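You operate a simulated robot arm through the tools that you are given. There is no shell and no other tool. Be economical: measure what you need, move in short steps, check, and stop when the job is done.

The job below is to be done with a simulated two-armed robot. You get a single attempt, and the scene is never put back.

TASK
Bin both squashed bottles by code and tag the HDPE bin.
Fine: card 21 in the HDPE holder, then COUNT twice; SHIFT to DAY; leave the crate pieces, cans and other cards.

Only the result counts: the job must be done as asked and must still hold three seconds after the hand-in. Knocking over, shifting, dropping, spilling or breaking anything else fails it.

THE ROBOT
Two 7-joint arms with two-finger parallel grippers on one trunk, on a base that drives. Base frame: it is fixed to the floor where the robot stands at the start and does not move with it; the origin is under the middle of the robot, x ahead of it, y to its left, z up. Units: m, rad, N and s.
The left shoulder is at the start at [0.07, 0.13, 1.276], the right one opposite. With the tool pointing down near the work surface each hand reaches from about 0.1 to 0.46 m from the robot's upright axis, wherever it stands, measured 20 degrees to its own side. Places, roughly: HDPE card holder [0.4, 0.5, 0.8]; bin [0.75, 1.5, 0.75]; blue button [0.4, -0.5, 1.2]; can [0.5, 1.75, 1]; card [0.25, 1.5, 1]; shift selector [0.4, -0.5, 0.9]; sorting table [0.8, 0.8, 0.6]. Payload 1.57 kg a hand.
The tool frame of a hand sits at the grasp point between the pads (the TCP): z along the fingers, y along the line on which they close. The tips reach 0.03 m beyond it. Largest opening 0.08 m; finger width 0.017, thickness 0.012; the body of the gripper, 0.04 by 0.082 m, starts 0.08 m behind the TCP.
Orientation is that of the tool frame in the base frame, as a unit quaternion [w, x, y, z]. With the fingers straight down and closing along the base's y, the tool's x points along the base's -x, its y along +y and its z along -z.

THE INTERFACE
- The arms move only by the tool nudge_tool. It takes "left_rows", "right_rows" or both (then of equal length, played together; a hand with none holds still); each is a list of rows, each an object (a shift or turn left out is 0, a gripper value left out holds the last) with "rot": the turn, a rotation vector about the tool's x, y, z in units of 45 degrees (1.0 is 45 degrees), a list of three; "linear": the shift along the tool's x, y, z in units of 150 mm (1.0 is 150 mm), a list of three; "fingers": the opening, from 0 (shut) to 1 (fully open). In form: [{"rot": [wx, wy, wz], "linear": [tx, ty, tz], "fingers": fingers}, ...]. A call has 1 to 8 rows; each row is the pose to reach, as a shift and turn from the pose commanded when the call began, along the tool's axes at that moment. A call with a number of a shift or a turn outside -1 to 1 is refused whole. Rows are played at 5 a second. More than 0.05 m and 0.15 rad between two rows, or a gripper value outside its range, and nothing of the call is played. A pose out of reach is approached as far as the arm can. The call stops where the force on the tool passes 40 N (or 10 N more than at its start, if that is more) or the arm is blocked; 0.2 s more then pass. Each finger travels about 0.108 m/s and halts on what it meets, pressing with about 43 N; the grip force reading is that of the motor and also rises with nothing between the fingers. The clock runs only during rows and for 0.2 s after the last one: add rows that repeat a pose to give the fingers time. The reply holds the time, the measured pose of the TCP, the force on the tool along the base axes, the opening and the grip force, in the units named above and with some noise, with the torque about the TCP (base axes, N m) and any sound that the robot's microphone picked up.
- Cameras (640 x 400 px; columns grow to the right, rows downward): "scene" is now at [0.1199, -0.0343, 1.4921]; the picture's right is [-0.36, -0.93, 0.00], its down [-0.66, 0.26, -0.70] and it looks along [0.65, -0.25, -0.71] (base axes); focal length 214 px, centre (320, 200). "left" rides on the left gripper at [0.072, 0.007, -0.122] in its tool frame; the picture's right is [-0.09, 1.00, 0.00], its down [-0.84, -0.08, -0.54] and it looks along [-0.54, -0.05, 0.84] (tool axes); focal length 238 px, centre (320, 200). "right" rides on the right gripper at [0.072, -0.007, -0.122] in its tool frame; the picture's right is [0.09, 1.00, 0.00], its down [-0.84, 0.08, -0.54] and it looks along [-0.54, 0.05, 0.84] (tool axes); focal length 238 px, centre (320, 200). There is no depth. A picture from a camera that has moved, and an enlarged one, comes with that camera's place and axes in the base frame and with its lens. The place of the scene camera against the robot may be out by one fixed shift of up to 0.012 m in any direction.
- get_image(camera): a new picture of that camera. It takes no simulated time.
- lift_body(by): slides the trunk up (or, below 0, down) by that many m; the arms and the scene camera ride with it, the base frame stays. It gives what a move gives, with no picture.
- drive_base(legs): drives the robot by 1 to 6 legs, each [ahead, left, turn to the left] in m, m and rad, along the robot's own axes; the way and the turn of a leg run together, so that a leg with both is an arc; at most 1.5 m and 3.142 rad a leg. The arms and the cameras ride along, it lands a little off, and it stops where it bumps. It gives what a move gives.
- aim_head(pan, tilt): turns the head with the scene camera to pan (to the left, within 1.501 rad either way) and tilt (down, from -0.506 to 1.204), counted from straight ahead of the robot. It gives what a move gives.
- enlarge(camera, box): a new picture of the part [left, top, right, bottom] of that camera's present view, enlarged. It takes no simulated time.
- job_done(): hands the job in; it is judged then, once.

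Work in short steps. Places have to be worked out from the pictures, the camera data and where the tool is seen: move nearer, look again, correct. Check each grasp and each placing, and mend what went wrong. You have 120 turns and 108 pictures in all, those below and enlarged ones among them. Open the grippers and draw the arms clear of the work before you hand the job in, unless the task says otherwise; then end with one line.

The tools are called after "Request:" by a JSON object that holds its "fn" and its "kwargs". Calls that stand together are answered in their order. nudge_tool: Moves the arms, as the interface text tells. Its arguments: {"type":"object","properties":{"left_rows":{"type":"array"},"right_rows":{"type":"array"}},"required":[]} The other tools are called the same way: lift_body (by) slides the trunk up or down; drive_base (legs) drives the base; aim_head (pan, tilt) turns the head that bears the scene camera; get_image (camera) takes a picture; enlarge (camera, box) takes an enlarged picture of a part of a camera's view; job_done () hands the job in.

At the start:

```text
clock: 0.0
left_tool_pos: [0.3219, 0.0708, 1.305]
left_tcp_rot: [0.0, 0.0, 1.0, 0.0]
left_wrist_force: [0.4, -1.0, 0.2]
left_moment: [-0.01, -0.01, -0.01]
left_opening: 0.08
left_finger_force: 0.0
right_tool_pos: [0.2892, -0.2602, 1.3506]
right_tcp_rot: [0.0, 0.001, 1.0, 0.0]
right_wrist_force: [-0.2, -0.6, 0.5]
right_moment: [0.0, 0.0, -0.01]
right_opening: 0.0801
right_finger_force: 0.0
trunk travel left (down, up): [-0.914, 0.026]
robot x, y, heading: [-0.0002, -0.0019, 0.001]
head pan, tilt: [-0.372, 0.792]
```

scene: 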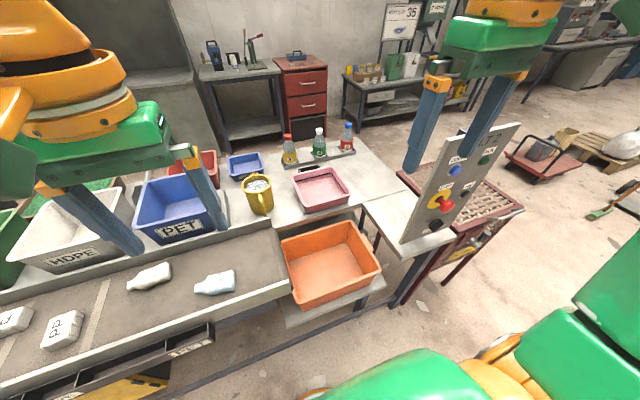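
right: 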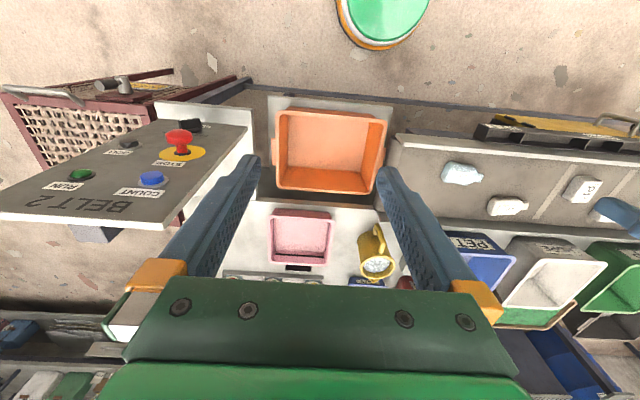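
left: 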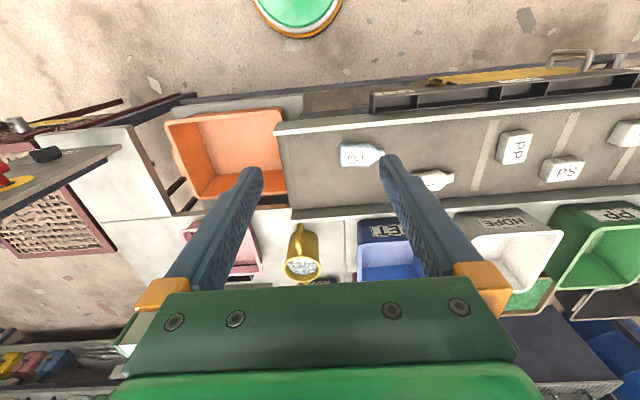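

The start pictures show two bottles on the belt, bins to the left and a button panel at the right. I'll pan the head left to see the bins, holders and cards.

Request:
{"fn": "aim_head", "kwargs": {"pan": 0.9, "tilt": 0.7}}

Request:
{"fn": "get_image", "kwargs": {"camera": "scene"}}

Request:
{"fn": "enlarge", "kwargs": {"camera": "left", "box": [280, 80, 640, 305]}}

Request:
{"fn": "enlarge", "kwargs": {"camera": "right", "box": [0, 80, 260, 245]}}

```text
clock: 1.4
left_tool_pos: [0.3213, 0.0687, 1.3038]
left_tcp_rot: [0.0, 0.0, 1.0, 0.001]
left_wrist_force: [0.7, 0.1, 0.2]
left_moment: [-0.01, -0.01, 0.01]
left_opening: 0.0799
left_finger_force: 0.1
right_tool_pos: [0.2893, -0.2606, 1.3502]
right_tcp_rot: [0.0, 0.001, 1.0, 0.001]
right_wrist_force: [0.1, -0.1, -0.1]
right_moment: [0.02, -0.03, -0.02]
right_opening: 0.0801
right_finger_force: 0.1
trunk travel left (down, up): [-0.914, 0.026]
robot x, y, heading: [0.0023, 0.0002, -0.002]
head pan, tilt: [0.901, 0.7]
```

```text
104 pictures are left
camera scene: at [0.0972, 0.0615, 1.4998], right [0.78, -0.62, 0.0], down [-0.4, -0.5, -0.76], along [0.48, 0.6, -0.64], focal length 214 px, centre (320, 200)
```

scene: 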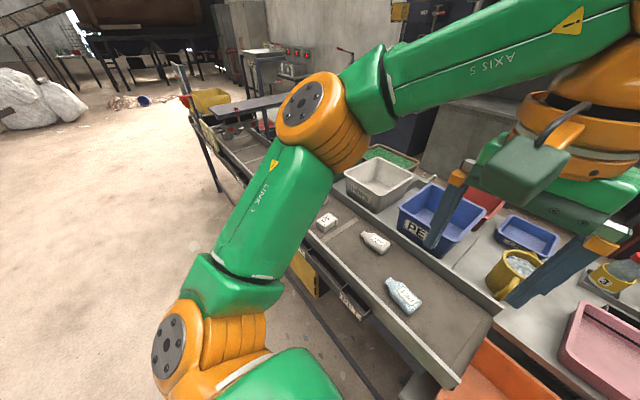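

```text
1.78 times, centred on (460, 192) of left
camera zoom: at [0.2489, 0.0752, 1.424], right [0.09, 1.0, 0.0], down [0.84, -0.08, 0.54], along [0.54, -0.05, -0.84], focal length 424 px, centre (71, 213)
```

zoom: 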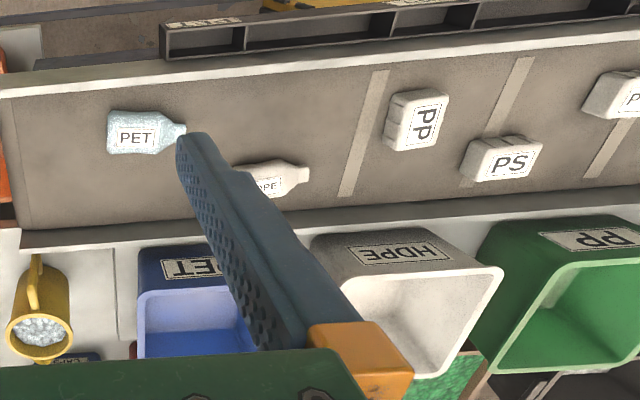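

```text
2.42 times, centred on (130, 162) of right
camera zoom: at [0.2171, -0.2662, 1.4718], right [-0.09, 1.0, 0.0], down [0.84, 0.08, 0.54], along [0.54, 0.05, -0.84], focal length 578 px, centre (781, 291)
```

zoom: 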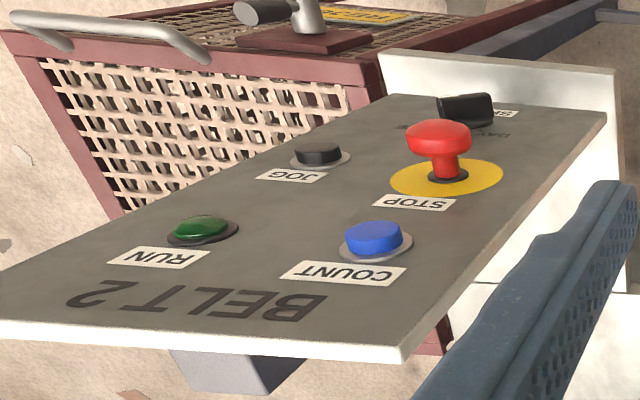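

I need the codes and holder labels; zooming on the belt from the scene camera and checking the far-left side.

Request:
{"fn": "enlarge", "kwargs": {"camera": "scene", "box": [280, 190, 440, 330]}}

Request:
{"fn": "aim_head", "kwargs": {"pan": 1.45, "tilt": 0.5}}

Request:
{"fn": "get_image", "kwargs": {"camera": "scene"}}

Request:
{"fn": "enlarge", "kwargs": {"camera": "left", "box": [380, 40, 640, 200]}}

```text
2.86 times, centred on (360, 260) of scene
camera zoom: at [0.0972, 0.0615, 1.4998], right [0.78, -0.62, 0.0], down [-0.4, -0.5, -0.76], along [0.48, 0.6, -0.64], focal length 613 px, centre (206, 29)
```

zoom: 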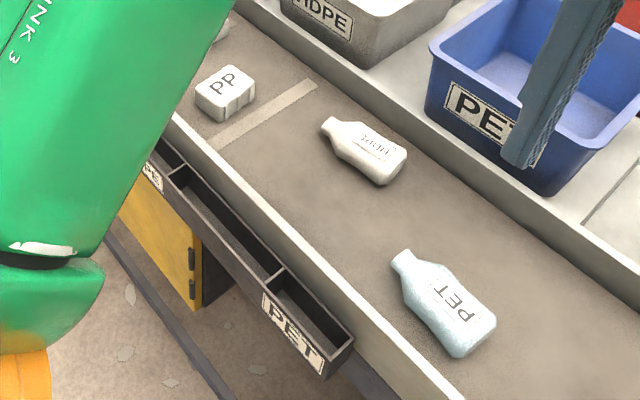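

```text
clock: 2.4
left_tool_pos: [0.322, 0.07, 1.3041]
left_tcp_rot: [0.0, 0.0, 1.0, 0.0]
left_wrist_force: [-0.3, 0.1, 0.4]
left_moment: [-0.01, -0.02, -0.03]
left_opening: 0.0801
left_finger_force: 0.0
right_tool_pos: [0.2888, -0.2596, 1.3501]
right_tcp_rot: [-0.001, 0.0, 1.0, 0.001]
right_wrist_force: [-0.2, 1.0, 0.7]
right_moment: [0.01, -0.02, -0.03]
right_opening: 0.0799
right_finger_force: 0.0
trunk travel left (down, up): [-0.914, 0.026]
robot x, y, heading: [0.0043, -0.0016, -0.002]
head pan, tilt: [1.45, 0.499]
```

```text
100 pictures are left
camera scene: at [0.0554, 0.0852, 1.5175], right [0.99, -0.12, 0.0], down [-0.06, -0.48, -0.88], along [0.11, 0.87, -0.48], focal length 214 px, centre (320, 200)
```

scene: 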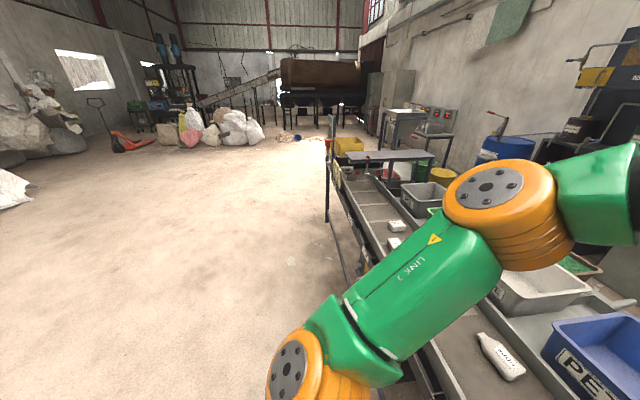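

```text
2.46 times, centred on (510, 120) of left
camera zoom: at [0.2488, 0.0751, 1.424], right [0.09, 1.0, 0.0], down [0.84, -0.08, 0.54], along [0.54, -0.05, -0.84], focal length 587 px, centre (-148, 397)
```

zoom: 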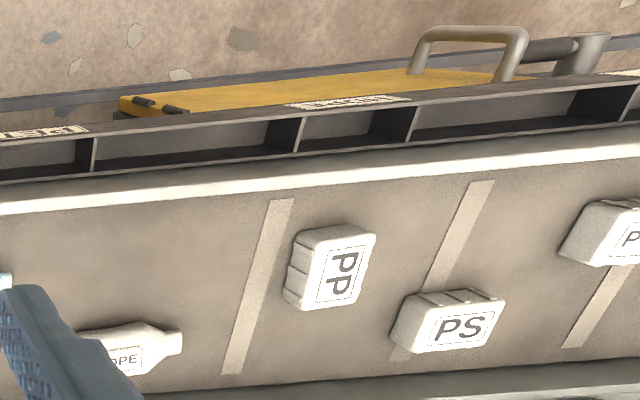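

Zooming on the bottle code and on the rack standing far left of the belt where the cards seem to be.

Request:
{"fn": "enlarge", "kwargs": {"camera": "scene", "box": [460, 320, 560, 390]}}

Request:
{"fn": "enlarge", "kwargs": {"camera": "scene", "box": [310, 100, 470, 250]}}

```text
5.71 times, centred on (510, 355) of scene
camera zoom: at [0.0554, 0.0852, 1.5175], right [0.99, -0.12, 0.0], down [-0.06, -0.48, -0.88], along [0.11, 0.87, -0.48], focal length 1226 px, centre (-766, -686)
```

zoom: 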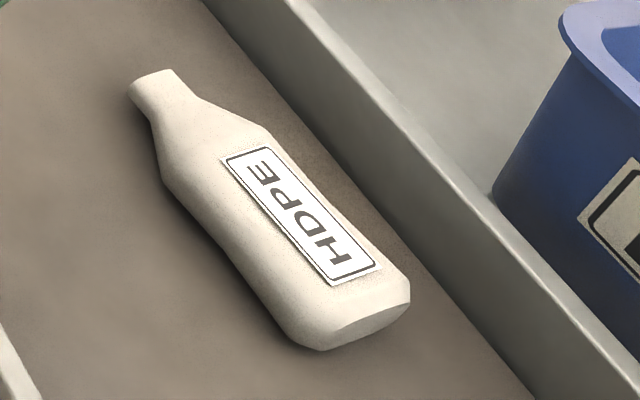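

```text
2.67 times, centred on (390, 175) of scene
camera zoom: at [0.0554, 0.0852, 1.5175], right [0.99, -0.12, 0.0], down [-0.06, -0.48, -0.88], along [0.11, 0.87, -0.48], focal length 572 px, centre (133, 267)
```

zoom: 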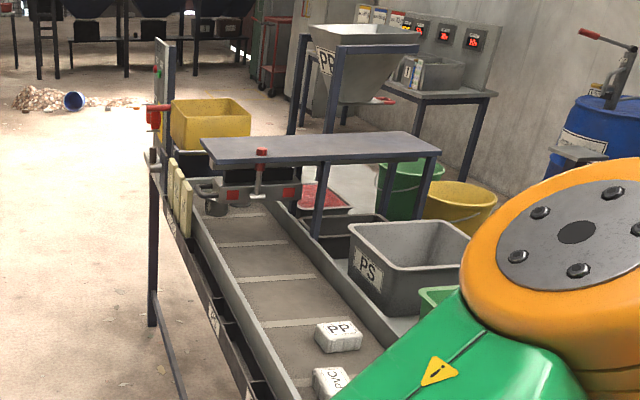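

The second bottle reads HDPE; the cards stand in a rail further left. I look straight down ahead to judge how close the base can go to the table.

Request:
{"fn": "aim_head", "kwargs": {"pan": 0.0, "tilt": 1.2}}

Request:
{"fn": "get_image", "kwargs": {"camera": "scene"}}

```text
clock: 4.0
left_tool_pos: [0.3211, 0.0703, 1.3054]
left_tcp_rot: [0.0, 0.0, 1.0, 0.0]
left_wrist_force: [-0.7, -0.7, 0.6]
left_moment: [0.0, 0.02, 0.04]
left_opening: 0.0802
left_finger_force: 0.1
right_tool_pos: [0.2891, -0.2597, 1.3515]
right_tcp_rot: [0.0, 0.001, 1.0, 0.0]
right_wrist_force: [-0.5, 1.0, -0.4]
right_moment: [0.01, 0.02, 0.01]
right_opening: 0.08
right_finger_force: 0.0
trunk travel left (down, up): [-0.914, 0.026]
robot x, y, heading: [0.0007, 0.0005, 0.0]
head pan, tilt: [0.0, 1.201]
```

```text
96 pictures are left
camera scene: at [0.1004, -0.0049, 1.4638], right [0.0, -1.0, 0.0], down [-0.93, 0.0, -0.36], along [0.36, 0.0, -0.93], focal length 214 px, centre (320, 200)
```

scene: 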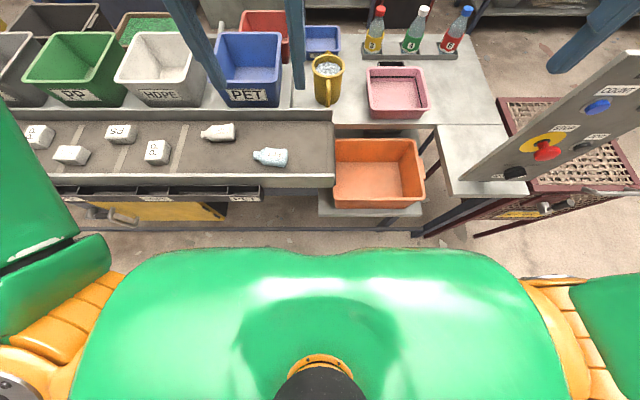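

Clear overview: PET bottle about (0.48, 0.155), HDPE bottle about (0.58, 0.345), bins centred near x 0.79, holders at x≈0.34. I inch the base forward and check the pose to see whether it's free.

Request:
{"fn": "drive_base", "kwargs": {"legs": [[0.08, 0.0, 0.0]]}}

Request:
{"fn": "nudge_tool", "kwargs": {"left_rows": [{"linear": [-0.3, 0, 0.2]}, {"linear": [-0.6, 0, 0.4]}, {"linear": [-0.9, 0, 0.6]}, {"linear": [-1.0, 0, 0.8]}, {"linear": [-1.0, 0, 1.0]}, {"linear": [-1.0, 0, 1.0]}]}}

```text
clock: 5.0
left_tool_pos: [0.3891, 0.0705, 1.3074]
left_tcp_rot: [0.005, -0.001, 1.0, 0.0]
left_wrist_force: [-0.5, -0.2, 0.9]
left_moment: [0.02, -0.08, 0.0]
left_opening: 0.08
left_finger_force: 0.0
right_tool_pos: [0.3574, -0.2579, 1.3528]
right_tcp_rot: [0.005, 0.0, 1.0, 0.001]
right_wrist_force: [-0.1, 0.5, 0.4]
right_moment: [0.01, -0.08, 0.0]
right_opening: 0.0801
right_finger_force: 0.0
trunk travel left (down, up): [-0.914, 0.026]
robot x, y, heading: [0.0779, -0.0007, 0.002]
head pan, tilt: [0.0, 1.201]
```

```text
refused: row 1 steps farther than a row can; nothing moved
```

The base moved freely to x=0.078. I extend the left arm forward and down in smaller rows to learn its reach.

Request:
{"fn": "nudge_tool", "kwargs": {"left_rows": [{"linear": [-0.27, 0, 0.15]}, {"linear": [-0.54, 0, 0.3]}, {"linear": [-0.8, 0, 0.45]}, {"linear": [-1.0, 0, 0.6]}, {"linear": [-1.0, 0, 0.8]}, {"linear": [-1.0, 0, 1.0]}, {"linear": [-1.0, 0, 1.0]}]}}

Request:
{"fn": "drive_base", "kwargs": {"legs": [[0.05, 0.0, 0.0]]}}

```text
clock: 6.6
left_tool_pos: [0.5455, 0.0718, 1.1545]
left_tcp_rot: [0.0, 0.0, 1.0, 0.0]
left_wrist_force: [0.4, 1.0, 0.0]
left_moment: [0.03, 0.01, 0.0]
left_opening: 0.0798
left_finger_force: 0.1
left hand out of reach, approached as far as the arm can: row 4, 5, 6, 7
right_tool_pos: [0.3675, -0.2594, 1.3488]
right_tcp_rot: [0.0, 0.0, 1.0, 0.001]
right_wrist_force: [0.8, 0.6, -0.3]
right_moment: [-0.01, -0.02, -0.01]
right_opening: 0.0801
right_finger_force: 0.0
trunk travel left (down, up): [-0.914, 0.026]
robot x, y, heading: [0.0777, -0.0001, -0.002]
head pan, tilt: [0.0, 1.201]
```

```text
clock: 7.6
left_tool_pos: [0.585, 0.0715, 1.1603]
left_tcp_rot: [0.005, 0.0, 1.0, 0.001]
left_wrist_force: [-1.0, 0.3, 1.4]
left_moment: [-0.06, -0.09, 0.0]
left_opening: 0.08
left_finger_force: 0.1
right_tool_pos: [0.405, -0.2596, 1.3532]
right_tcp_rot: [0.005, 0.001, 1.0, -0.001]
right_wrist_force: [-0.4, -0.2, 0.4]
right_moment: [0.01, -0.14, -0.01]
right_opening: 0.0801
right_finger_force: 0.1
trunk travel left (down, up): [-0.914, 0.026]
robot x, y, heading: [0.1279, -0.0028, -0.002]
head pan, tilt: [0.0, 1.201]
```

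Reach is about 0.47 m from the axis with vertical tool. I check the gap between body and holders before going further.

Request:
{"fn": "get_image", "kwargs": {"camera": "scene"}}

Request:
{"fn": "get_image", "kwargs": {"camera": "left"}}

```text
95 pictures are left
camera scene: at [0.2164, -0.0047, 1.4647], right [0.0, -1.0, 0.0], down [-0.93, 0.0, -0.37], along [0.37, 0.0, -0.93], focal length 214 px, centre (320, 200)
```

scene: 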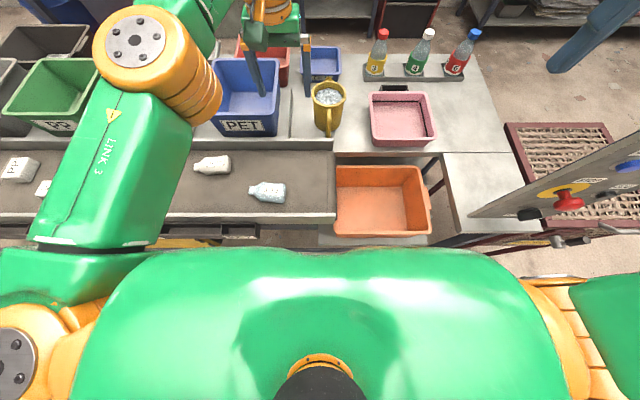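

```text
94 pictures are left
camera left: at [0.5126, 0.0774, 1.2789], right [0.09, 1.0, 0.0], down [0.83, -0.08, 0.55], along [0.55, -0.05, -0.84], focal length 238 px, centre (320, 200)
```

left: 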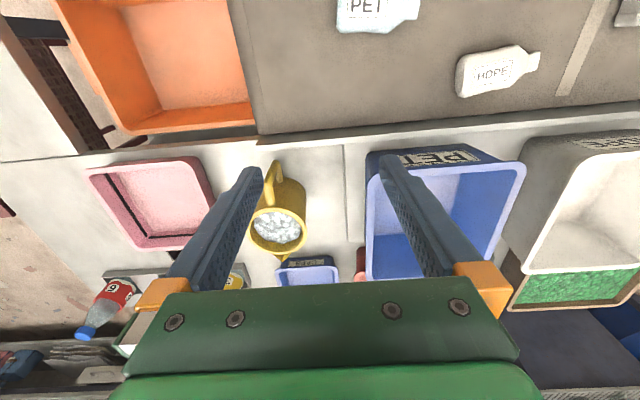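

Body clearance looks fine and both bottles are in view: PET at about (0.482, 0.156), lying along y. I bring the left hand above it while turning the tool so the fingers close across the bottle (along x).

Request:
{"fn": "nudge_tool", "kwargs": {"left_rows": [{"linear": [0.12, 0.09, 0], "rot": [0, 0, -0.167]}, {"linear": [0.24, 0.19, 0], "rot": [0, 0, -0.333]}, {"linear": [0.36, 0.28, 0], "rot": [0, 0, -0.5]}, {"linear": [0.48, 0.38, 0], "rot": [0, 0, -0.667]}, {"linear": [0.6, 0.47, 0], "rot": [0, 0, -0.833]}, {"linear": [0.73, 0.567, 0], "rot": [0, 0, -1]}, {"linear": [0.73, 0.567, 0], "rot": [0, 0, -1]}]}}

Request:
{"fn": "nudge_tool", "kwargs": {"left_rows": [{"rot": [0, 0, -0.167]}, {"rot": [0, 0, -0.333]}, {"rot": [0, 0, -0.5]}, {"rot": [0, 0, -0.667]}, {"rot": [0, 0, -0.833]}, {"rot": [0, 0, -1]}, {"rot": [0, 0, -1]}]}}

Request:
{"fn": "get_image", "kwargs": {"camera": "left"}}

```text
clock: 9.2
left_tool_pos: [0.4861, 0.1583, 1.1556]
left_tcp_rot: [0.0, -0.384, 0.923, -0.001]
left_wrist_force: [-0.4, -0.7, -0.5]
left_moment: [-0.05, 0.0, 0.01]
left_opening: 0.0801
left_finger_force: 0.0
right_tool_pos: [0.4172, -0.2607, 1.3516]
right_tcp_rot: [0.0, 0.002, 1.0, 0.0]
right_wrist_force: [-0.3, 0.3, 0.6]
right_moment: [-0.02, 0.01, 0.04]
right_opening: 0.0801
right_finger_force: 0.0
trunk travel left (down, up): [-0.914, 0.026]
robot x, y, heading: [0.1281, 0.0002, -0.005]
head pan, tilt: [0.0, 1.201]
```

```text
clock: 10.8
left_tool_pos: [0.4852, 0.1553, 1.1573]
left_tcp_rot: [-0.001, 0.708, -0.706, -0.001]
left_wrist_force: [-0.1, -0.1, -0.2]
left_moment: [0.0, 0.02, -0.03]
left_opening: 0.0799
left_finger_force: 0.1
right_tool_pos: [0.416, -0.2595, 1.35]
right_tcp_rot: [0.0, 0.0, 1.0, 0.0]
right_wrist_force: [-0.2, -0.2, -0.9]
right_moment: [0.01, 0.03, 0.0]
right_opening: 0.0802
right_finger_force: 0.0
trunk travel left (down, up): [-0.914, 0.026]
robot x, y, heading: [0.1304, -0.0011, -0.002]
head pan, tilt: [0.0, 1.201]
```

```text
93 pictures are left
camera left: at [0.4789, 0.0836, 1.2759], right [-1.0, 0.09, 0.0], down [0.08, 0.84, 0.54], along [0.05, 0.54, -0.84], focal length 238 px, centre (320, 200)
```

left: 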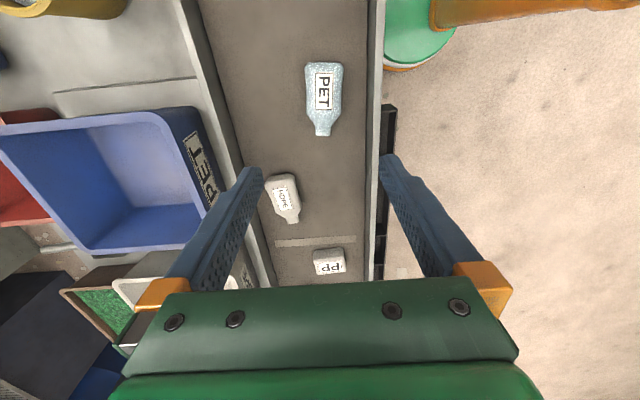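

The tool is turned with no reach trouble; the bottle centres near (0.479, 0.14) with top about z 0.88. I go down over it to z≈1.0 and look again.

Request:
{"fn": "nudge_tool", "kwargs": {"left_rows": [{"linear": [0.087, 0.04, 0.3], "rot": [0, 0, 0.13]}, {"linear": [0.087, 0.04, 0.6], "rot": [0, 0, 0.13]}, {"linear": [0.087, 0.04, 0.85], "rot": [0, 0, 0.13]}, {"linear": [0.087, 0.04, 1.0], "rot": [0, 0, 0.13]}, {"linear": [0.087, 0.04, 1.0], "rot": [0, 0, 0.13]}]}}

Request:
{"fn": "get_image", "kwargs": {"camera": "left"}}

```text
clock: 12.0
left_tool_pos: [0.4785, 0.1428, 1.0037]
left_tcp_rot: [0.0, -0.67, 0.742, 0.0]
left_wrist_force: [0.0, -0.6, 0.0]
left_moment: [0.04, -0.01, -0.01]
left_opening: 0.0796
left_finger_force: 0.0
right_tool_pos: [0.4168, -0.259, 1.3508]
right_tcp_rot: [0.001, 0.001, 1.0, 0.001]
right_wrist_force: [-0.2, -0.1, 0.2]
right_moment: [0.0, 0.0, 0.02]
right_opening: 0.0799
right_finger_force: 0.1
trunk travel left (down, up): [-0.914, 0.026]
robot x, y, heading: [0.1249, 0.0033, 0.005]
head pan, tilt: [0.0, 1.201]
```

```text
92 pictures are left
camera left: at [0.4644, 0.0717, 1.1234], right [-0.98, 0.19, 0.0], down [0.16, 0.82, 0.54], along [0.1, 0.53, -0.84], focal length 238 px, centre (320, 200)
```

left: 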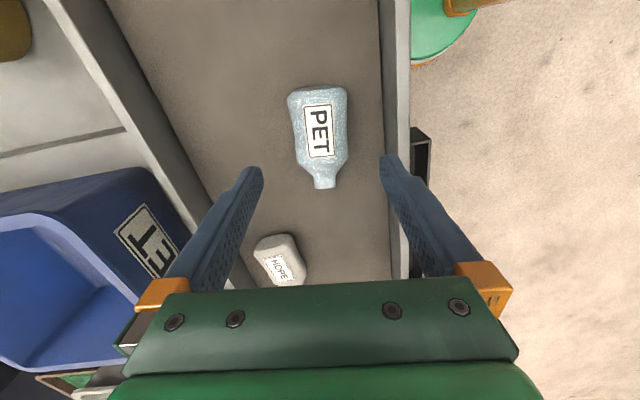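

Bottle is centred between the fingers. I descend to about z 0.885.

Request:
{"fn": "nudge_tool", "kwargs": {"left_rows": [{"linear": [0, 0, 0.3]}, {"linear": [0, 0, 0.55]}, {"linear": [0, 0, 0.7]}, {"linear": [0, 0, 0.8]}, {"linear": [0, 0, 0.8]}]}}

Request:
{"fn": "get_image", "kwargs": {"camera": "left"}}

```text
clock: 13.2
left_tool_pos: [0.48, 0.1419, 0.8912]
left_tcp_rot: [0.005, -0.67, 0.742, -0.003]
left_wrist_force: [-1.3, 5.7, 38.4]
left_moment: [0.21, 2.07, -0.31]
left_opening: 0.0799
left_finger_force: 0.1
right_tool_pos: [0.4116, -0.2602, 1.3519]
right_tcp_rot: [0.003, 0.0, 1.0, 0.001]
right_wrist_force: [0.3, -0.6, -0.5]
right_moment: [0.01, 0.03, 0.01]
right_opening: 0.0801
right_finger_force: 0.0
trunk travel left (down, up): [-0.914, 0.026]
robot x, y, heading: [0.1276, 0.0021, 0.0]
head pan, tilt: [0.0, 1.201]
stopped in row 5 (left hand): the force on the tool passed its limit at 44 N (the readings are from after the stop); the commanded pose is now the measured one
```

```text
91 pictures are left
camera left: at [0.4651, 0.071, 1.0098], right [-0.98, 0.19, -0.01], down [0.16, 0.82, 0.54], along [0.11, 0.53, -0.84], focal length 238 px, centre (320, 200)
```

left: 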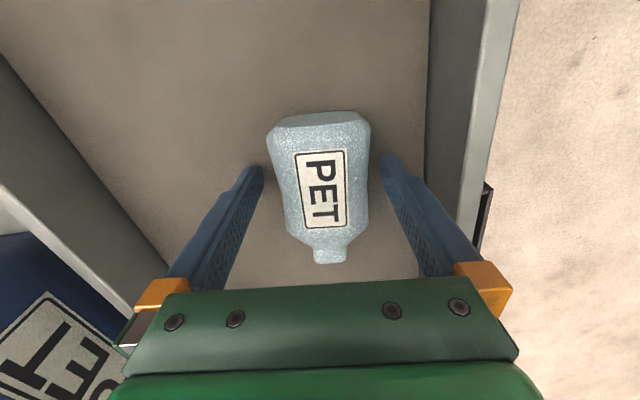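

The tips touched the belt (belt z≈0.861) with the bottle well between the fingers. I rise 5 mm and close.

Request:
{"fn": "nudge_tool", "kwargs": {"left_rows": [{"linear": [0, 0, -0.035]}, {"linear": [0, 0, -0.035], "fingers": 0.6}, {"linear": [0, 0, -0.035], "fingers": 0.3}, {"linear": [0, 0, -0.035], "fingers": 0.3}, {"linear": [0, 0, -0.035], "fingers": 0.3}]}}

Request:
{"fn": "get_image", "kwargs": {"camera": "left"}}

```text
clock: 14.4
left_tool_pos: [0.4832, 0.1427, 0.8926]
left_tcp_rot: [0.002, -0.67, 0.742, -0.002]
left_wrist_force: [0.1, 0.2, 0.5]
left_moment: [-0.02, -0.05, -0.03]
left_opening: 0.0566
left_finger_force: 42.8
right_tool_pos: [0.4159, -0.2602, 1.3504]
right_tcp_rot: [0.0, 0.001, 1.0, 0.0]
right_wrist_force: [-0.5, 0.9, -0.8]
right_moment: [-0.01, 0.01, 0.02]
right_opening: 0.0799
right_finger_force: 0.0
trunk travel left (down, up): [-0.914, 0.026]
robot x, y, heading: [0.1266, -0.0033, 0.003]
head pan, tilt: [0.0, 1.201]
```

```text
90 pictures are left
camera left: at [0.4681, 0.0711, 1.012], right [-0.98, 0.19, 0.0], down [0.16, 0.82, 0.54], along [0.11, 0.53, -0.84], focal length 238 px, centre (320, 200)
```

left: 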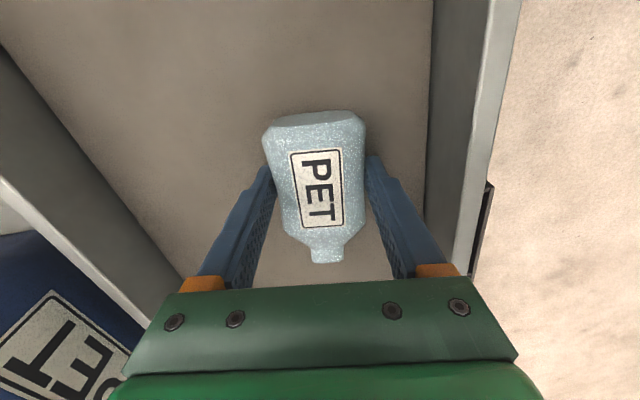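

PET bottle gripped (opening 0.057, 43 N). I lift it to about z 1.17.

Request:
{"fn": "nudge_tool", "kwargs": {"left_rows": [{"linear": [0, 0, -0.2]}, {"linear": [0, 0, -0.5]}, {"linear": [0, 0, -0.8]}, {"linear": [0, 0, -1.0]}]}}

Request:
{"fn": "nudge_tool", "kwargs": {"left_rows": [{"linear": [0, 0, -0.3]}, {"linear": [0, 0, -0.6]}, {"linear": [0, 0, -0.85]}, {"linear": [0, 0, -0.85]}]}}

Request:
{"fn": "drive_base", "kwargs": {"legs": [[0.03, 0.02, 0.0]]}}

Request:
{"fn": "get_image", "kwargs": {"camera": "scene"}}

```text
clock: 15.4
left_tool_pos: [0.4826, 0.1441, 1.0451]
left_tcp_rot: [0.002, -0.671, 0.741, 0.0]
left_wrist_force: [-0.1, -1.0, -0.5]
left_moment: [0.01, -0.02, -0.02]
left_opening: 0.0567
left_finger_force: 43.1
right_tool_pos: [0.4156, -0.2591, 1.3513]
right_tcp_rot: [0.001, 0.001, 1.0, 0.001]
right_wrist_force: [-0.2, 0.1, 0.3]
right_moment: [0.02, -0.05, -0.02]
right_opening: 0.0797
right_finger_force: 0.1
trunk travel left (down, up): [-0.914, 0.026]
robot x, y, heading: [0.1293, 0.0031, 0.002]
head pan, tilt: [0.0, 1.201]
```

```text
clock: 16.4
left_tool_pos: [0.4841, 0.1467, 1.171]
left_tcp_rot: [0.002, -0.67, 0.742, -0.002]
left_wrist_force: [-1.0, -0.6, 0.3]
left_moment: [0.04, -0.01, -0.05]
left_opening: 0.0568
left_finger_force: 43.1
right_tool_pos: [0.4166, -0.2596, 1.3505]
right_tcp_rot: [0.0, 0.001, 1.0, -0.001]
right_wrist_force: [1.0, 0.3, -0.2]
right_moment: [-0.01, 0.01, -0.02]
right_opening: 0.0799
right_finger_force: 0.1
trunk travel left (down, up): [-0.914, 0.026]
robot x, y, heading: [0.1284, -0.002, 0.003]
head pan, tilt: [0.0, 1.201]
```

```text
clock: 17.3
left_tool_pos: [0.5088, 0.1628, 1.1736]
left_tcp_rot: [0.006, -0.67, 0.742, -0.002]
left_wrist_force: [-0.4, -0.7, -0.3]
left_moment: [0.03, -0.04, 0.03]
left_opening: 0.0565
left_finger_force: 43.3
right_tool_pos: [0.44, -0.2429, 1.3505]
right_tcp_rot: [0.004, 0.0, 1.0, 0.002]
right_wrist_force: [-0.5, 0.8, -0.7]
right_moment: [0.04, -0.08, -0.01]
right_opening: 0.0802
right_finger_force: 0.2
trunk travel left (down, up): [-0.914, 0.026]
robot x, y, heading: [0.1599, 0.0166, -0.001]
head pan, tilt: [0.0, 1.201]
```

```text
89 pictures are left
camera scene: at [0.2511, 0.0105, 1.4644], right [0.0, -1.0, 0.0], down [-0.93, 0.0, -0.37], along [0.37, 0.0, -0.93], focal length 214 px, centre (320, 200)
```

scene: 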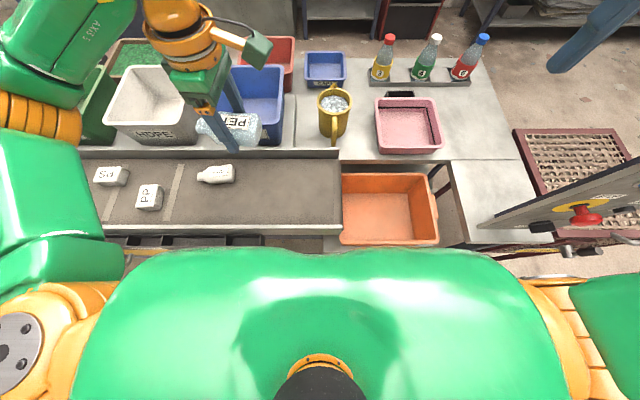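

Bottle is held, base at (0.16, 0.017). PET bin spans roughly x 0.66–0.91, y 0.13–0.36, rim z≈0.98. I tilt the fingers forward 45° while moving towards the bin to gain reach.

Request:
{"fn": "nudge_tool", "kwargs": {"left_rows": [{"linear": [-0.09, -0.113, 0], "rot": [0.167, 0, 0]}, {"linear": [-0.18, -0.227, 0], "rot": [0.333, 0, 0]}, {"linear": [-0.27, -0.34, 0], "rot": [0.5, 0, 0]}, {"linear": [-0.36, -0.453, 0], "rot": [0.667, 0, 0]}, {"linear": [-0.45, -0.567, 0], "rot": [0.833, 0, 0]}, {"linear": [-0.54, -0.68, 0], "rot": [1, 0, 0]}, {"linear": [-0.54, -0.68, 0], "rot": [1, 0, 0]}]}}

Request:
{"fn": "get_image", "kwargs": {"camera": "scene"}}

Request:
{"fn": "get_image", "kwargs": {"camera": "left"}}

```text
clock: 18.9
left_tool_pos: [0.6267, 0.2341, 1.1718]
left_tcp_rot: [0.259, -0.617, 0.686, -0.287]
left_wrist_force: [-0.4, -0.8, -0.2]
left_moment: [0.0, 0.02, -0.03]
left_opening: 0.0565
left_finger_force: 42.9
right_tool_pos: [0.4474, -0.2393, 1.3503]
right_tcp_rot: [0.0, 0.001, 1.0, 0.0]
right_wrist_force: [-0.3, -0.6, 0.2]
right_moment: [0.0, 0.02, 0.01]
right_opening: 0.0799
right_finger_force: 0.0
trunk travel left (down, up): [-0.914, 0.026]
robot x, y, heading: [0.1619, 0.0236, -0.001]
head pan, tilt: [0.0, 1.201]
```

```text
88 pictures are left
camera scene: at [0.2589, 0.0153, 1.4638], right [0.0, -1.0, 0.0], down [-0.93, 0.0, -0.36], along [0.36, 0.0, -0.93], focal length 214 px, centre (320, 200)
```

scene: 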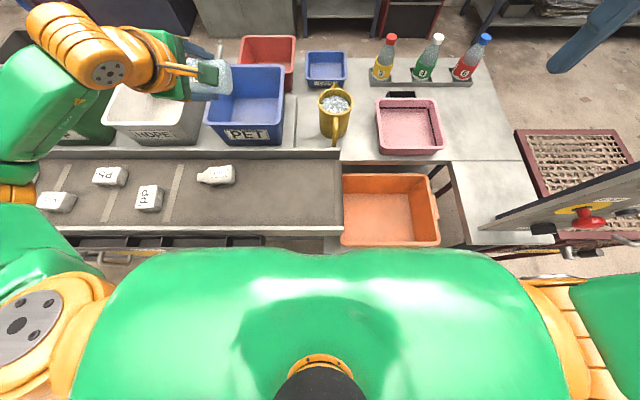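

```text
87 pictures are left
camera left: at [0.527, 0.172, 1.2501], right [-0.69, 0.16, -0.71], down [-0.24, 0.87, 0.44], along [0.68, 0.47, -0.55], focal length 238 px, centre (320, 200)
```

left: 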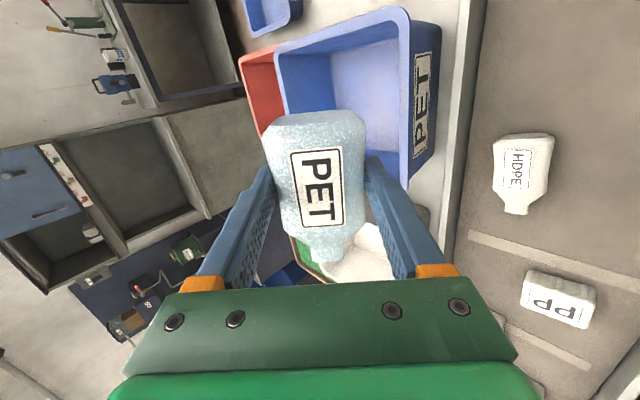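

Bottle is in front of and above the PET bin (rim x 0.67–0.905, y 0.125–0.335). I advance along the fingers to about (0.745, 0.23, 1.09).

Request:
{"fn": "nudge_tool", "kwargs": {"left_rows": [{"linear": [-0.01, -0.05, 0.25]}, {"linear": [-0.03, -0.1, 0.5]}, {"linear": [-0.04, -0.15, 0.75]}, {"linear": [-0.05, -0.18, 0.94]}, {"linear": [-0.05, -0.18, 0.94]}]}}

Request:
{"fn": "get_image", "kwargs": {"camera": "scene"}}

Request:
{"fn": "get_image", "kwargs": {"camera": "left"}}

```text
clock: 20.1
left_tool_pos: [0.7405, 0.2311, 1.0893]
left_tcp_rot: [0.258, -0.618, 0.685, -0.286]
left_wrist_force: [0.0, 0.7, 0.1]
left_moment: [0.01, -0.01, 0.01]
left_opening: 0.0567
left_finger_force: 42.9
right_tool_pos: [0.4457, -0.2389, 1.3509]
right_tcp_rot: [0.001, 0.0, 1.0, 0.0]
right_wrist_force: [1.1, -0.8, -0.9]
right_moment: [-0.02, 0.04, 0.01]
right_opening: 0.0799
right_finger_force: 0.1
trunk travel left (down, up): [-0.914, 0.026]
robot x, y, heading: [0.1548, 0.0214, -0.004]
head pan, tilt: [0.0, 1.201]
```

```text
86 pictures are left
camera scene: at [0.2586, 0.0156, 1.4638], right [0.0, -1.0, 0.0], down [-0.93, 0.0, -0.36], along [0.36, 0.0, -0.93], focal length 214 px, centre (320, 200)
```

scene: 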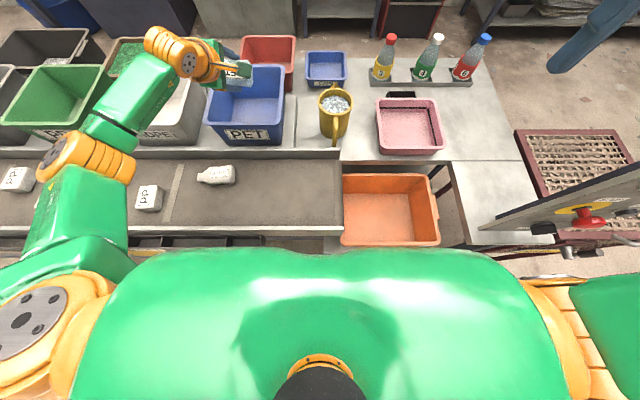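

```text
85 pictures are left
camera left: at [0.6427, 0.1683, 1.1672], right [-0.69, 0.16, -0.71], down [-0.24, 0.87, 0.44], along [0.68, 0.47, -0.56], focal length 238 px, centre (320, 200)
```

left: 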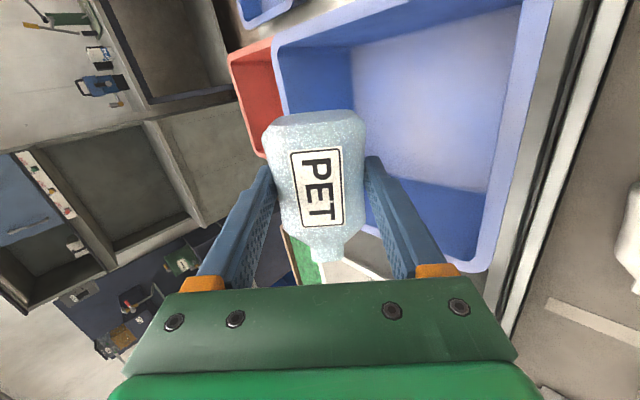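

Projection agrees with the image. I lower slightly into the bin mouth and release.

Request:
{"fn": "nudge_tool", "kwargs": {"left_rows": [{"linear": [0, 0.05, 0.2]}, {"linear": [0, 0.1, 0.38]}, {"linear": [0, 0.1, 0.38], "fingers": 0.85}, {"linear": [0, 0.1, 0.38], "fingers": 1.0}, {"linear": [0, 0.1, 0.38], "fingers": 1.0}, {"linear": [0, 0.1, 0.38], "fingers": 1.0}]}}

Request:
{"fn": "get_image", "kwargs": {"camera": "left"}}

```text
clock: 21.5
left_tool_pos: [0.7731, 0.2259, 1.0381]
left_tcp_rot: [0.258, -0.618, 0.685, -0.287]
left_wrist_force: [-0.4, -0.4, 0.4]
left_moment: [0.01, -0.04, 0.01]
left_opening: 0.0801
left_finger_force: 0.0
right_tool_pos: [0.4471, -0.2395, 1.35]
right_tcp_rot: [0.0, 0.001, 1.0, 0.0]
right_wrist_force: [-0.3, 0.2, 0.2]
right_moment: [0.0, -0.02, 0.0]
right_opening: 0.08
right_finger_force: 0.1
trunk travel left (down, up): [-0.914, 0.026]
robot x, y, heading: [0.1619, 0.0196, 0.0]
head pan, tilt: [0.0, 1.201]
```

```text
84 pictures are left
camera left: at [0.674, 0.163, 1.117], right [-0.69, 0.16, -0.71], down [-0.24, 0.87, 0.44], along [0.68, 0.47, -0.56], focal length 238 px, centre (320, 200)
```

left: 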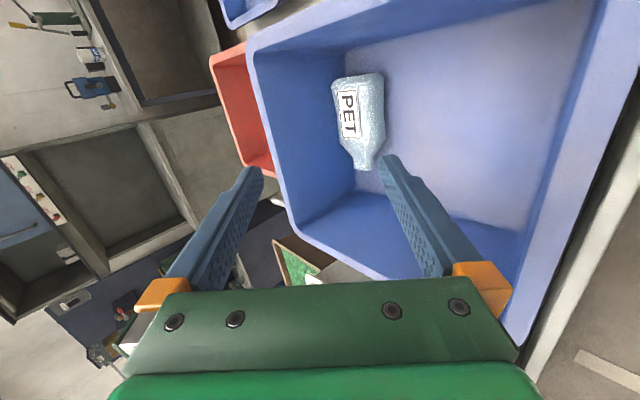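

PET bottle is inside the PET bin. I back the hand out along its path and straighten the tool.

Request:
{"fn": "nudge_tool", "kwargs": {"left_rows": [{"linear": [0, -0.05, -0.3]}, {"linear": [0, -0.05, -0.6]}, {"linear": [0, -0.05, -0.9]}, {"linear": [0, -0.05, -1.0]}]}}

Request:
{"fn": "nudge_tool", "kwargs": {"left_rows": [{"linear": [0, 0, -0.2], "rot": [-0.167, 0, 0]}, {"linear": [0, 0, -0.4], "rot": [-0.333, 0, 0]}, {"linear": [0, 0.02, -0.6], "rot": [-0.5, 0, 0]}, {"linear": [0, 0.05, -0.7], "rot": [-0.667, 0, 0]}, {"linear": [0, 0.1, -0.8], "rot": [-0.833, 0, 0]}, {"linear": [0, 0.15, -0.8], "rot": [-1, 0, 0]}, {"linear": [0, 0.15, -0.8], "rot": [-1, 0, 0]}]}}

Request:
{"fn": "drive_base", "kwargs": {"legs": [[0.0, 0.17, 0.0]]}}

Request:
{"fn": "get_image", "kwargs": {"camera": "left"}}

Request:
{"fn": "get_image", "kwargs": {"camera": "scene"}}

```text
clock: 22.5
left_tool_pos: [0.6712, 0.2364, 1.1505]
left_tcp_rot: [0.258, -0.619, 0.685, -0.285]
left_wrist_force: [0.2, -0.3, -0.8]
left_moment: [0.0, -0.01, -0.01]
left_opening: 0.0802
left_finger_force: 0.0
right_tool_pos: [0.4462, -0.2396, 1.3498]
right_tcp_rot: [0.002, 0.0, 1.0, -0.001]
right_wrist_force: [0.4, 0.2, -0.5]
right_moment: [0.0, 0.01, 0.02]
right_opening: 0.08
right_finger_force: 0.0
trunk travel left (down, up): [-0.914, 0.026]
robot x, y, heading: [0.1601, 0.0192, -0.001]
head pan, tilt: [0.0, 1.201]
```

```text
clock: 24.1
left_tool_pos: [0.5702, 0.2479, 1.2196]
left_tcp_rot: [0.001, -0.67, 0.742, -0.001]
left_wrist_force: [0.0, -0.4, 0.2]
left_moment: [-0.01, 0.01, 0.04]
left_opening: 0.0799
left_finger_force: 0.0
right_tool_pos: [0.4473, -0.2387, 1.3509]
right_tcp_rot: [0.001, 0.001, 1.0, 0.0]
right_wrist_force: [-0.1, -0.1, -0.2]
right_moment: [-0.01, -0.04, 0.03]
right_opening: 0.0801
right_finger_force: 0.0
trunk travel left (down, up): [-0.914, 0.026]
robot x, y, heading: [0.16, 0.0208, 0.002]
head pan, tilt: [0.0, 1.201]
```

```text
clock: 25.6
left_tool_pos: [0.5712, 0.4166, 1.2212]
left_tcp_rot: [0.003, -0.671, 0.742, -0.001]
left_wrist_force: [0.2, -0.6, -0.3]
left_moment: [0.02, -0.01, -0.01]
left_opening: 0.0798
left_finger_force: 0.1
right_tool_pos: [0.4467, -0.0724, 1.3493]
right_tcp_rot: [0.0, 0.001, 1.0, 0.003]
right_wrist_force: [-0.3, -0.9, -0.9]
right_moment: [0.0, 0.02, 0.0]
right_opening: 0.0801
right_finger_force: 0.1
trunk travel left (down, up): [-0.914, 0.026]
robot x, y, heading: [0.1614, 0.1921, 0.001]
head pan, tilt: [0.0, 1.201]
```

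```text
83 pictures are left
camera left: at [0.5561, 0.3438, 1.3406], right [-0.98, 0.19, 0.0], down [0.16, 0.82, 0.55], along [0.11, 0.53, -0.84], focal length 238 px, centre (320, 200)
```

left: 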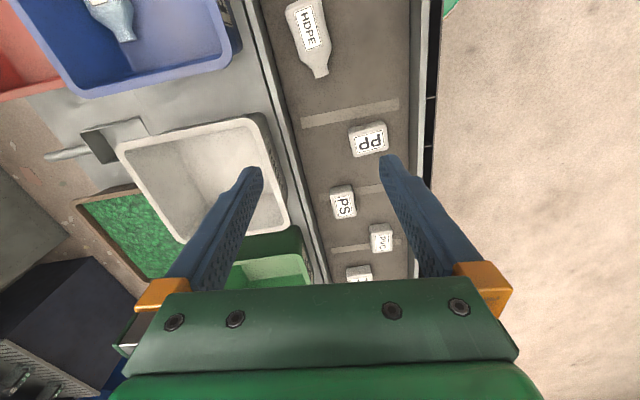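

```text
82 pictures are left
camera scene: at [0.2584, 0.1815, 1.4638], right [0.0, -1.0, 0.0], down [-0.93, 0.0, -0.36], along [0.36, 0.0, -0.93], focal length 214 px, centre (320, 200)
```

scene: 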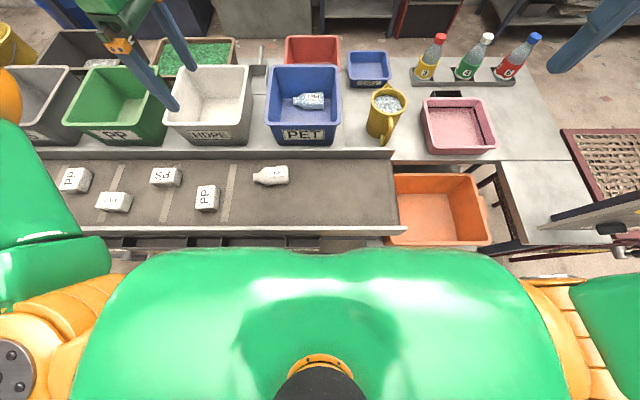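

HDPE bottle is at about (0.570, 0.322), turned ~13° relative to my tool. I move over it, rotate to match and descend.

Request:
{"fn": "nudge_tool", "kwargs": {"left_rows": [{"linear": [0.2, -0.02, 0.2], "rot": [0, 0, -0.1]}, {"linear": [0.4, -0.03, 0.45], "rot": [0, 0, -0.2]}, {"linear": [0.6, -0.05, 0.7], "rot": [0, 0, -0.3]}, {"linear": [0.627, -0.057, 1.0], "rot": [0, 0, -0.3]}, {"linear": [0.627, -0.057, 1.0], "rot": [0, 0, -0.3]}]}}

Request:
{"fn": "get_image", "kwargs": {"camera": "left"}}

```text
clock: 26.8
left_tool_pos: [0.5668, 0.3236, 1.067]
left_tcp_rot: [-0.001, 0.753, -0.658, 0.002]
left_wrist_force: [-0.8, -1.0, -0.1]
left_moment: [-0.04, 0.0, 0.01]
left_opening: 0.0802
left_finger_force: 0.0
right_tool_pos: [0.4473, -0.0697, 1.3514]
right_tcp_rot: [0.001, 0.001, 1.0, -0.001]
right_wrist_force: [0.6, 0.3, -0.4]
right_moment: [0.01, 0.01, 0.01]
right_opening: 0.0798
right_finger_force: 0.0
trunk travel left (down, up): [-0.914, 0.026]
robot x, y, heading: [0.1598, 0.1925, -0.001]
head pan, tilt: [0.0, 1.201]
```

```text
81 pictures are left
camera left: at [0.5697, 0.2513, 1.1859], right [-1.0, -0.04, -0.01], down [-0.04, 0.84, 0.54], along [-0.02, 0.54, -0.84], focal length 238 px, centre (320, 200)
```

left: 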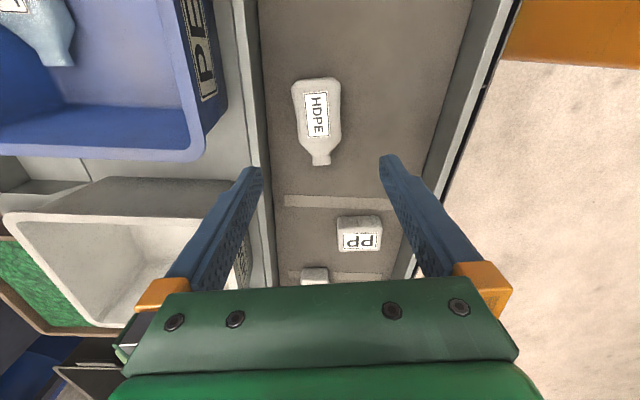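

Bottle at (0.572, 0.318), aligned; the belt wall (x≈0.644) clears the far finger. I descend in two stages.

Request:
{"fn": "nudge_tool", "kwargs": {"left_rows": [{"linear": [0, -0.03, 0.3]}, {"linear": [0, -0.03, 0.6]}, {"linear": [0, -0.03, 0.8]}, {"linear": [0, -0.03, 0.8]}]}}

Request:
{"fn": "nudge_tool", "kwargs": {"left_rows": [{"linear": [0, 0, 0.15]}, {"linear": [0, 0, 0.28]}, {"linear": [0, 0, 0.34]}, {"linear": [0, 0, 0.34]}]}}

Request:
{"fn": "get_image", "kwargs": {"camera": "left"}}

```text
clock: 27.8
left_tool_pos: [0.5724, 0.3249, 0.9525]
left_tcp_rot: [-0.001, 0.752, -0.659, 0.003]
left_wrist_force: [0.2, 0.7, -0.7]
left_moment: [0.01, -0.02, -0.02]
left_opening: 0.0802
left_finger_force: 0.0
right_tool_pos: [0.4467, -0.0683, 1.3495]
right_tcp_rot: [0.001, 0.001, 1.0, 0.0]
right_wrist_force: [-0.5, -0.4, 0.1]
right_moment: [0.01, -0.03, 0.01]
right_opening: 0.0801
right_finger_force: 0.0
trunk travel left (down, up): [-0.914, 0.026]
robot x, y, heading: [0.1578, 0.1924, -0.003]
head pan, tilt: [0.0, 1.201]
```

```text
clock: 28.8
left_tool_pos: [0.5759, 0.3269, 0.8998]
left_tcp_rot: [-0.001, 0.753, -0.658, 0.001]
left_wrist_force: [-0.1, 0.5, -0.1]
left_moment: [0.0, -0.01, -0.01]
left_opening: 0.0801
left_finger_force: 0.0
right_tool_pos: [0.4477, -0.0692, 1.3506]
right_tcp_rot: [0.0, 0.001, 1.0, 0.0]
right_wrist_force: [0.4, -0.8, -0.3]
right_moment: [-0.02, 0.01, -0.01]
right_opening: 0.0799
right_finger_force: 0.1
trunk travel left (down, up): [-0.914, 0.026]
robot x, y, heading: [0.158, 0.1905, 0.003]
head pan, tilt: [0.0, 1.201]
```

```text
80 pictures are left
camera left: at [0.5774, 0.2537, 1.0199], right [-1.0, -0.04, -0.01], down [-0.04, 0.84, 0.54], along [-0.02, 0.54, -0.84], focal length 238 px, centre (320, 200)
```

left: 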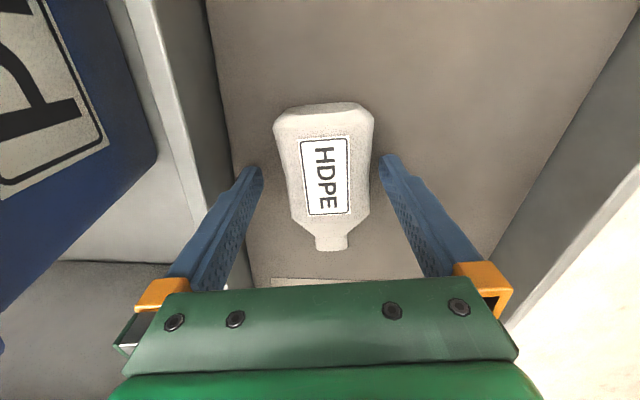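

Well aligned. I lower 5 mm more and close, then lift.

Request:
{"fn": "nudge_tool", "kwargs": {"left_rows": [{"linear": [0, 0, 0.035]}, {"linear": [0, 0, 0.035], "fingers": 0.6}, {"linear": [0, 0, 0.035], "fingers": 0.3}, {"linear": [0, 0, 0.035], "fingers": 0.3}, {"linear": [0, 0, 0.035], "fingers": 0.3}, {"linear": [0, 0, -0.25]}, {"linear": [0, 0, -0.55]}, {"linear": [0, 0, -0.85]}]}}

Request:
{"fn": "get_image", "kwargs": {"camera": "left"}}

```text
clock: 30.6
left_tool_pos: [0.5738, 0.3275, 1.0283]
left_tcp_rot: [-0.001, 0.752, -0.659, 0.002]
left_wrist_force: [-1.0, 0.3, -0.4]
left_moment: [0.0, -0.03, 0.04]
left_opening: 0.0562
left_finger_force: 42.9
right_tool_pos: [0.4459, -0.068, 1.3498]
right_tcp_rot: [0.001, 0.0, 1.0, 0.0]
right_wrist_force: [-0.2, 0.6, 0.5]
right_moment: [-0.01, -0.02, -0.01]
right_opening: 0.0799
right_finger_force: 0.1
trunk travel left (down, up): [-0.914, 0.026]
robot x, y, heading: [0.1607, 0.1956, 0.003]
head pan, tilt: [0.0, 1.201]
```

```text
79 pictures are left
camera left: at [0.5757, 0.2551, 1.1478], right [-1.0, -0.04, -0.01], down [-0.04, 0.84, 0.54], along [-0.02, 0.54, -0.84], focal length 238 px, centre (320, 200)
```

left: 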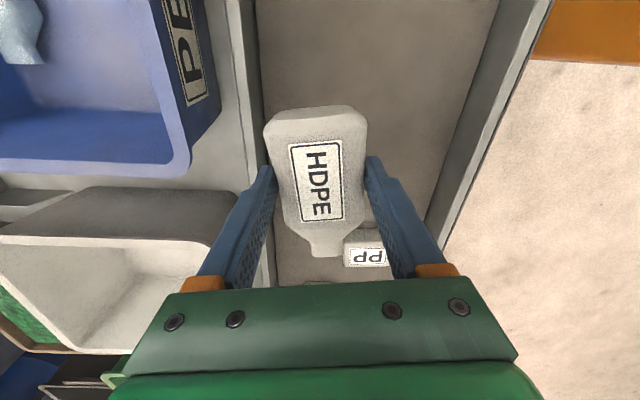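

HDPE bottle is gripped and lifted. I raise more, and drive left ~0.1 so the HDPE bin (y 0.38–0.62) lies in the same relation as before, then tilt the hand.

Request:
{"fn": "nudge_tool", "kwargs": {"left_rows": [{"linear": [0, 0, -0.3]}, {"linear": [0, 0, -0.6]}, {"linear": [0, 0, -0.9]}, {"linear": [0, 0, -0.97]}]}}

Request:
{"fn": "drive_base", "kwargs": {"legs": [[0.0, 0.1, 0.0]]}}

Request:
{"fn": "nudge_tool", "kwargs": {"left_rows": [{"linear": [-0.06, -0.075, 0], "rot": [0.167, 0, 0]}, {"linear": [-0.12, -0.15, 0], "rot": [0.333, 0, 0]}, {"linear": [-0.17, -0.225, 0], "rot": [0.5, 0, 0]}, {"linear": [-0.23, -0.3, 0], "rot": [0.667, 0, 0]}, {"linear": [-0.29, -0.375, 0], "rot": [0.833, 0, 0]}, {"linear": [-0.343, -0.45, 0], "rot": [1, 0, 0]}, {"linear": [-0.343, -0.45, 0], "rot": [1, 0, 0]}]}}

Request:
{"fn": "get_image", "kwargs": {"camera": "left"}}

Request:
{"fn": "get_image", "kwargs": {"camera": "scene"}}

```text
clock: 31.6
left_tool_pos: [0.5769, 0.3258, 1.1742]
left_tcp_rot: [-0.002, 0.753, -0.658, 0.002]
left_wrist_force: [-0.1, 0.3, -0.7]
left_moment: [0.0, -0.02, -0.01]
left_opening: 0.0563
left_finger_force: 43.0
right_tool_pos: [0.4459, -0.0687, 1.3509]
right_tcp_rot: [0.001, 0.001, 1.0, 0.0]
right_wrist_force: [-0.3, -0.2, 0.4]
right_moment: [0.02, 0.0, -0.02]
right_opening: 0.0803
right_finger_force: 0.1
trunk travel left (down, up): [-0.914, 0.026]
robot x, y, heading: [0.1606, 0.1908, 0.002]
head pan, tilt: [0.0, 1.201]
```

```text
clock: 32.7
left_tool_pos: [0.576, 0.4172, 1.1741]
left_tcp_rot: [-0.004, 0.752, -0.659, -0.002]
left_wrist_force: [0.0, -0.3, -0.5]
left_moment: [0.08, -0.01, 0.01]
left_opening: 0.0565
left_finger_force: 42.8
right_tool_pos: [0.4462, 0.0219, 1.3493]
right_tcp_rot: [-0.001, 0.001, 1.0, 0.004]
right_wrist_force: [0.0, -0.2, -1.2]
right_moment: [0.09, -0.02, 0.02]
right_opening: 0.0802
right_finger_force: 0.1
trunk travel left (down, up): [-0.914, 0.026]
robot x, y, heading: [0.1604, 0.2866, 0.001]
head pan, tilt: [0.0, 1.201]
```

```text
clock: 34.3
left_tool_pos: [0.6379, 0.4856, 1.1759]
left_tcp_rot: [-0.29, 0.694, -0.607, 0.256]
left_wrist_force: [0.1, 0.8, -0.4]
left_moment: [-0.01, -0.01, -0.02]
left_opening: 0.0566
left_finger_force: 43.0
right_tool_pos: [0.4464, 0.0302, 1.3502]
right_tcp_rot: [0.0, 0.001, 1.0, 0.0]
right_wrist_force: [-1.1, 0.1, -0.2]
right_moment: [0.0, 0.01, -0.01]
right_opening: 0.0798
right_finger_force: 0.0
trunk travel left (down, up): [-0.914, 0.026]
robot x, y, heading: [0.1598, 0.2906, 0.001]
head pan, tilt: [0.0, 1.201]
```

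```text
78 pictures are left
camera left: at [0.5551, 0.4018, 1.254], right [-0.71, 0.0, -0.71], down [-0.44, 0.79, 0.43], along [0.56, 0.62, -0.56], focal length 238 px, centre (320, 200)
```

left: 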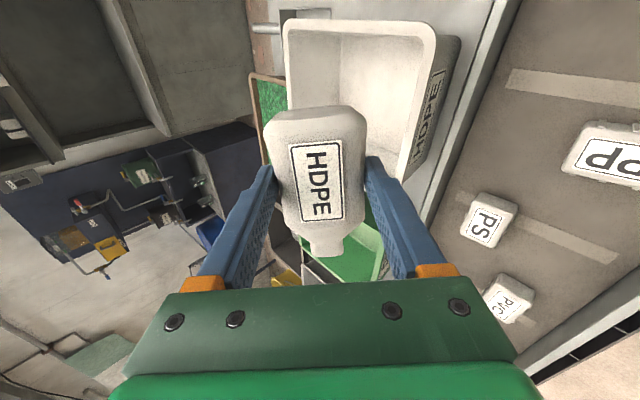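

```text
77 pictures are left
camera scene: at [0.2585, 0.2852, 1.4638], right [0.0, -1.0, 0.0], down [-0.93, 0.0, -0.36], along [0.36, 0.0, -0.93], focal length 214 px, centre (320, 200)
```

scene: 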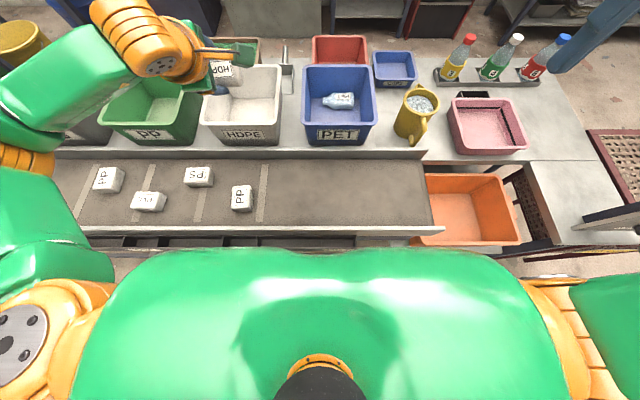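

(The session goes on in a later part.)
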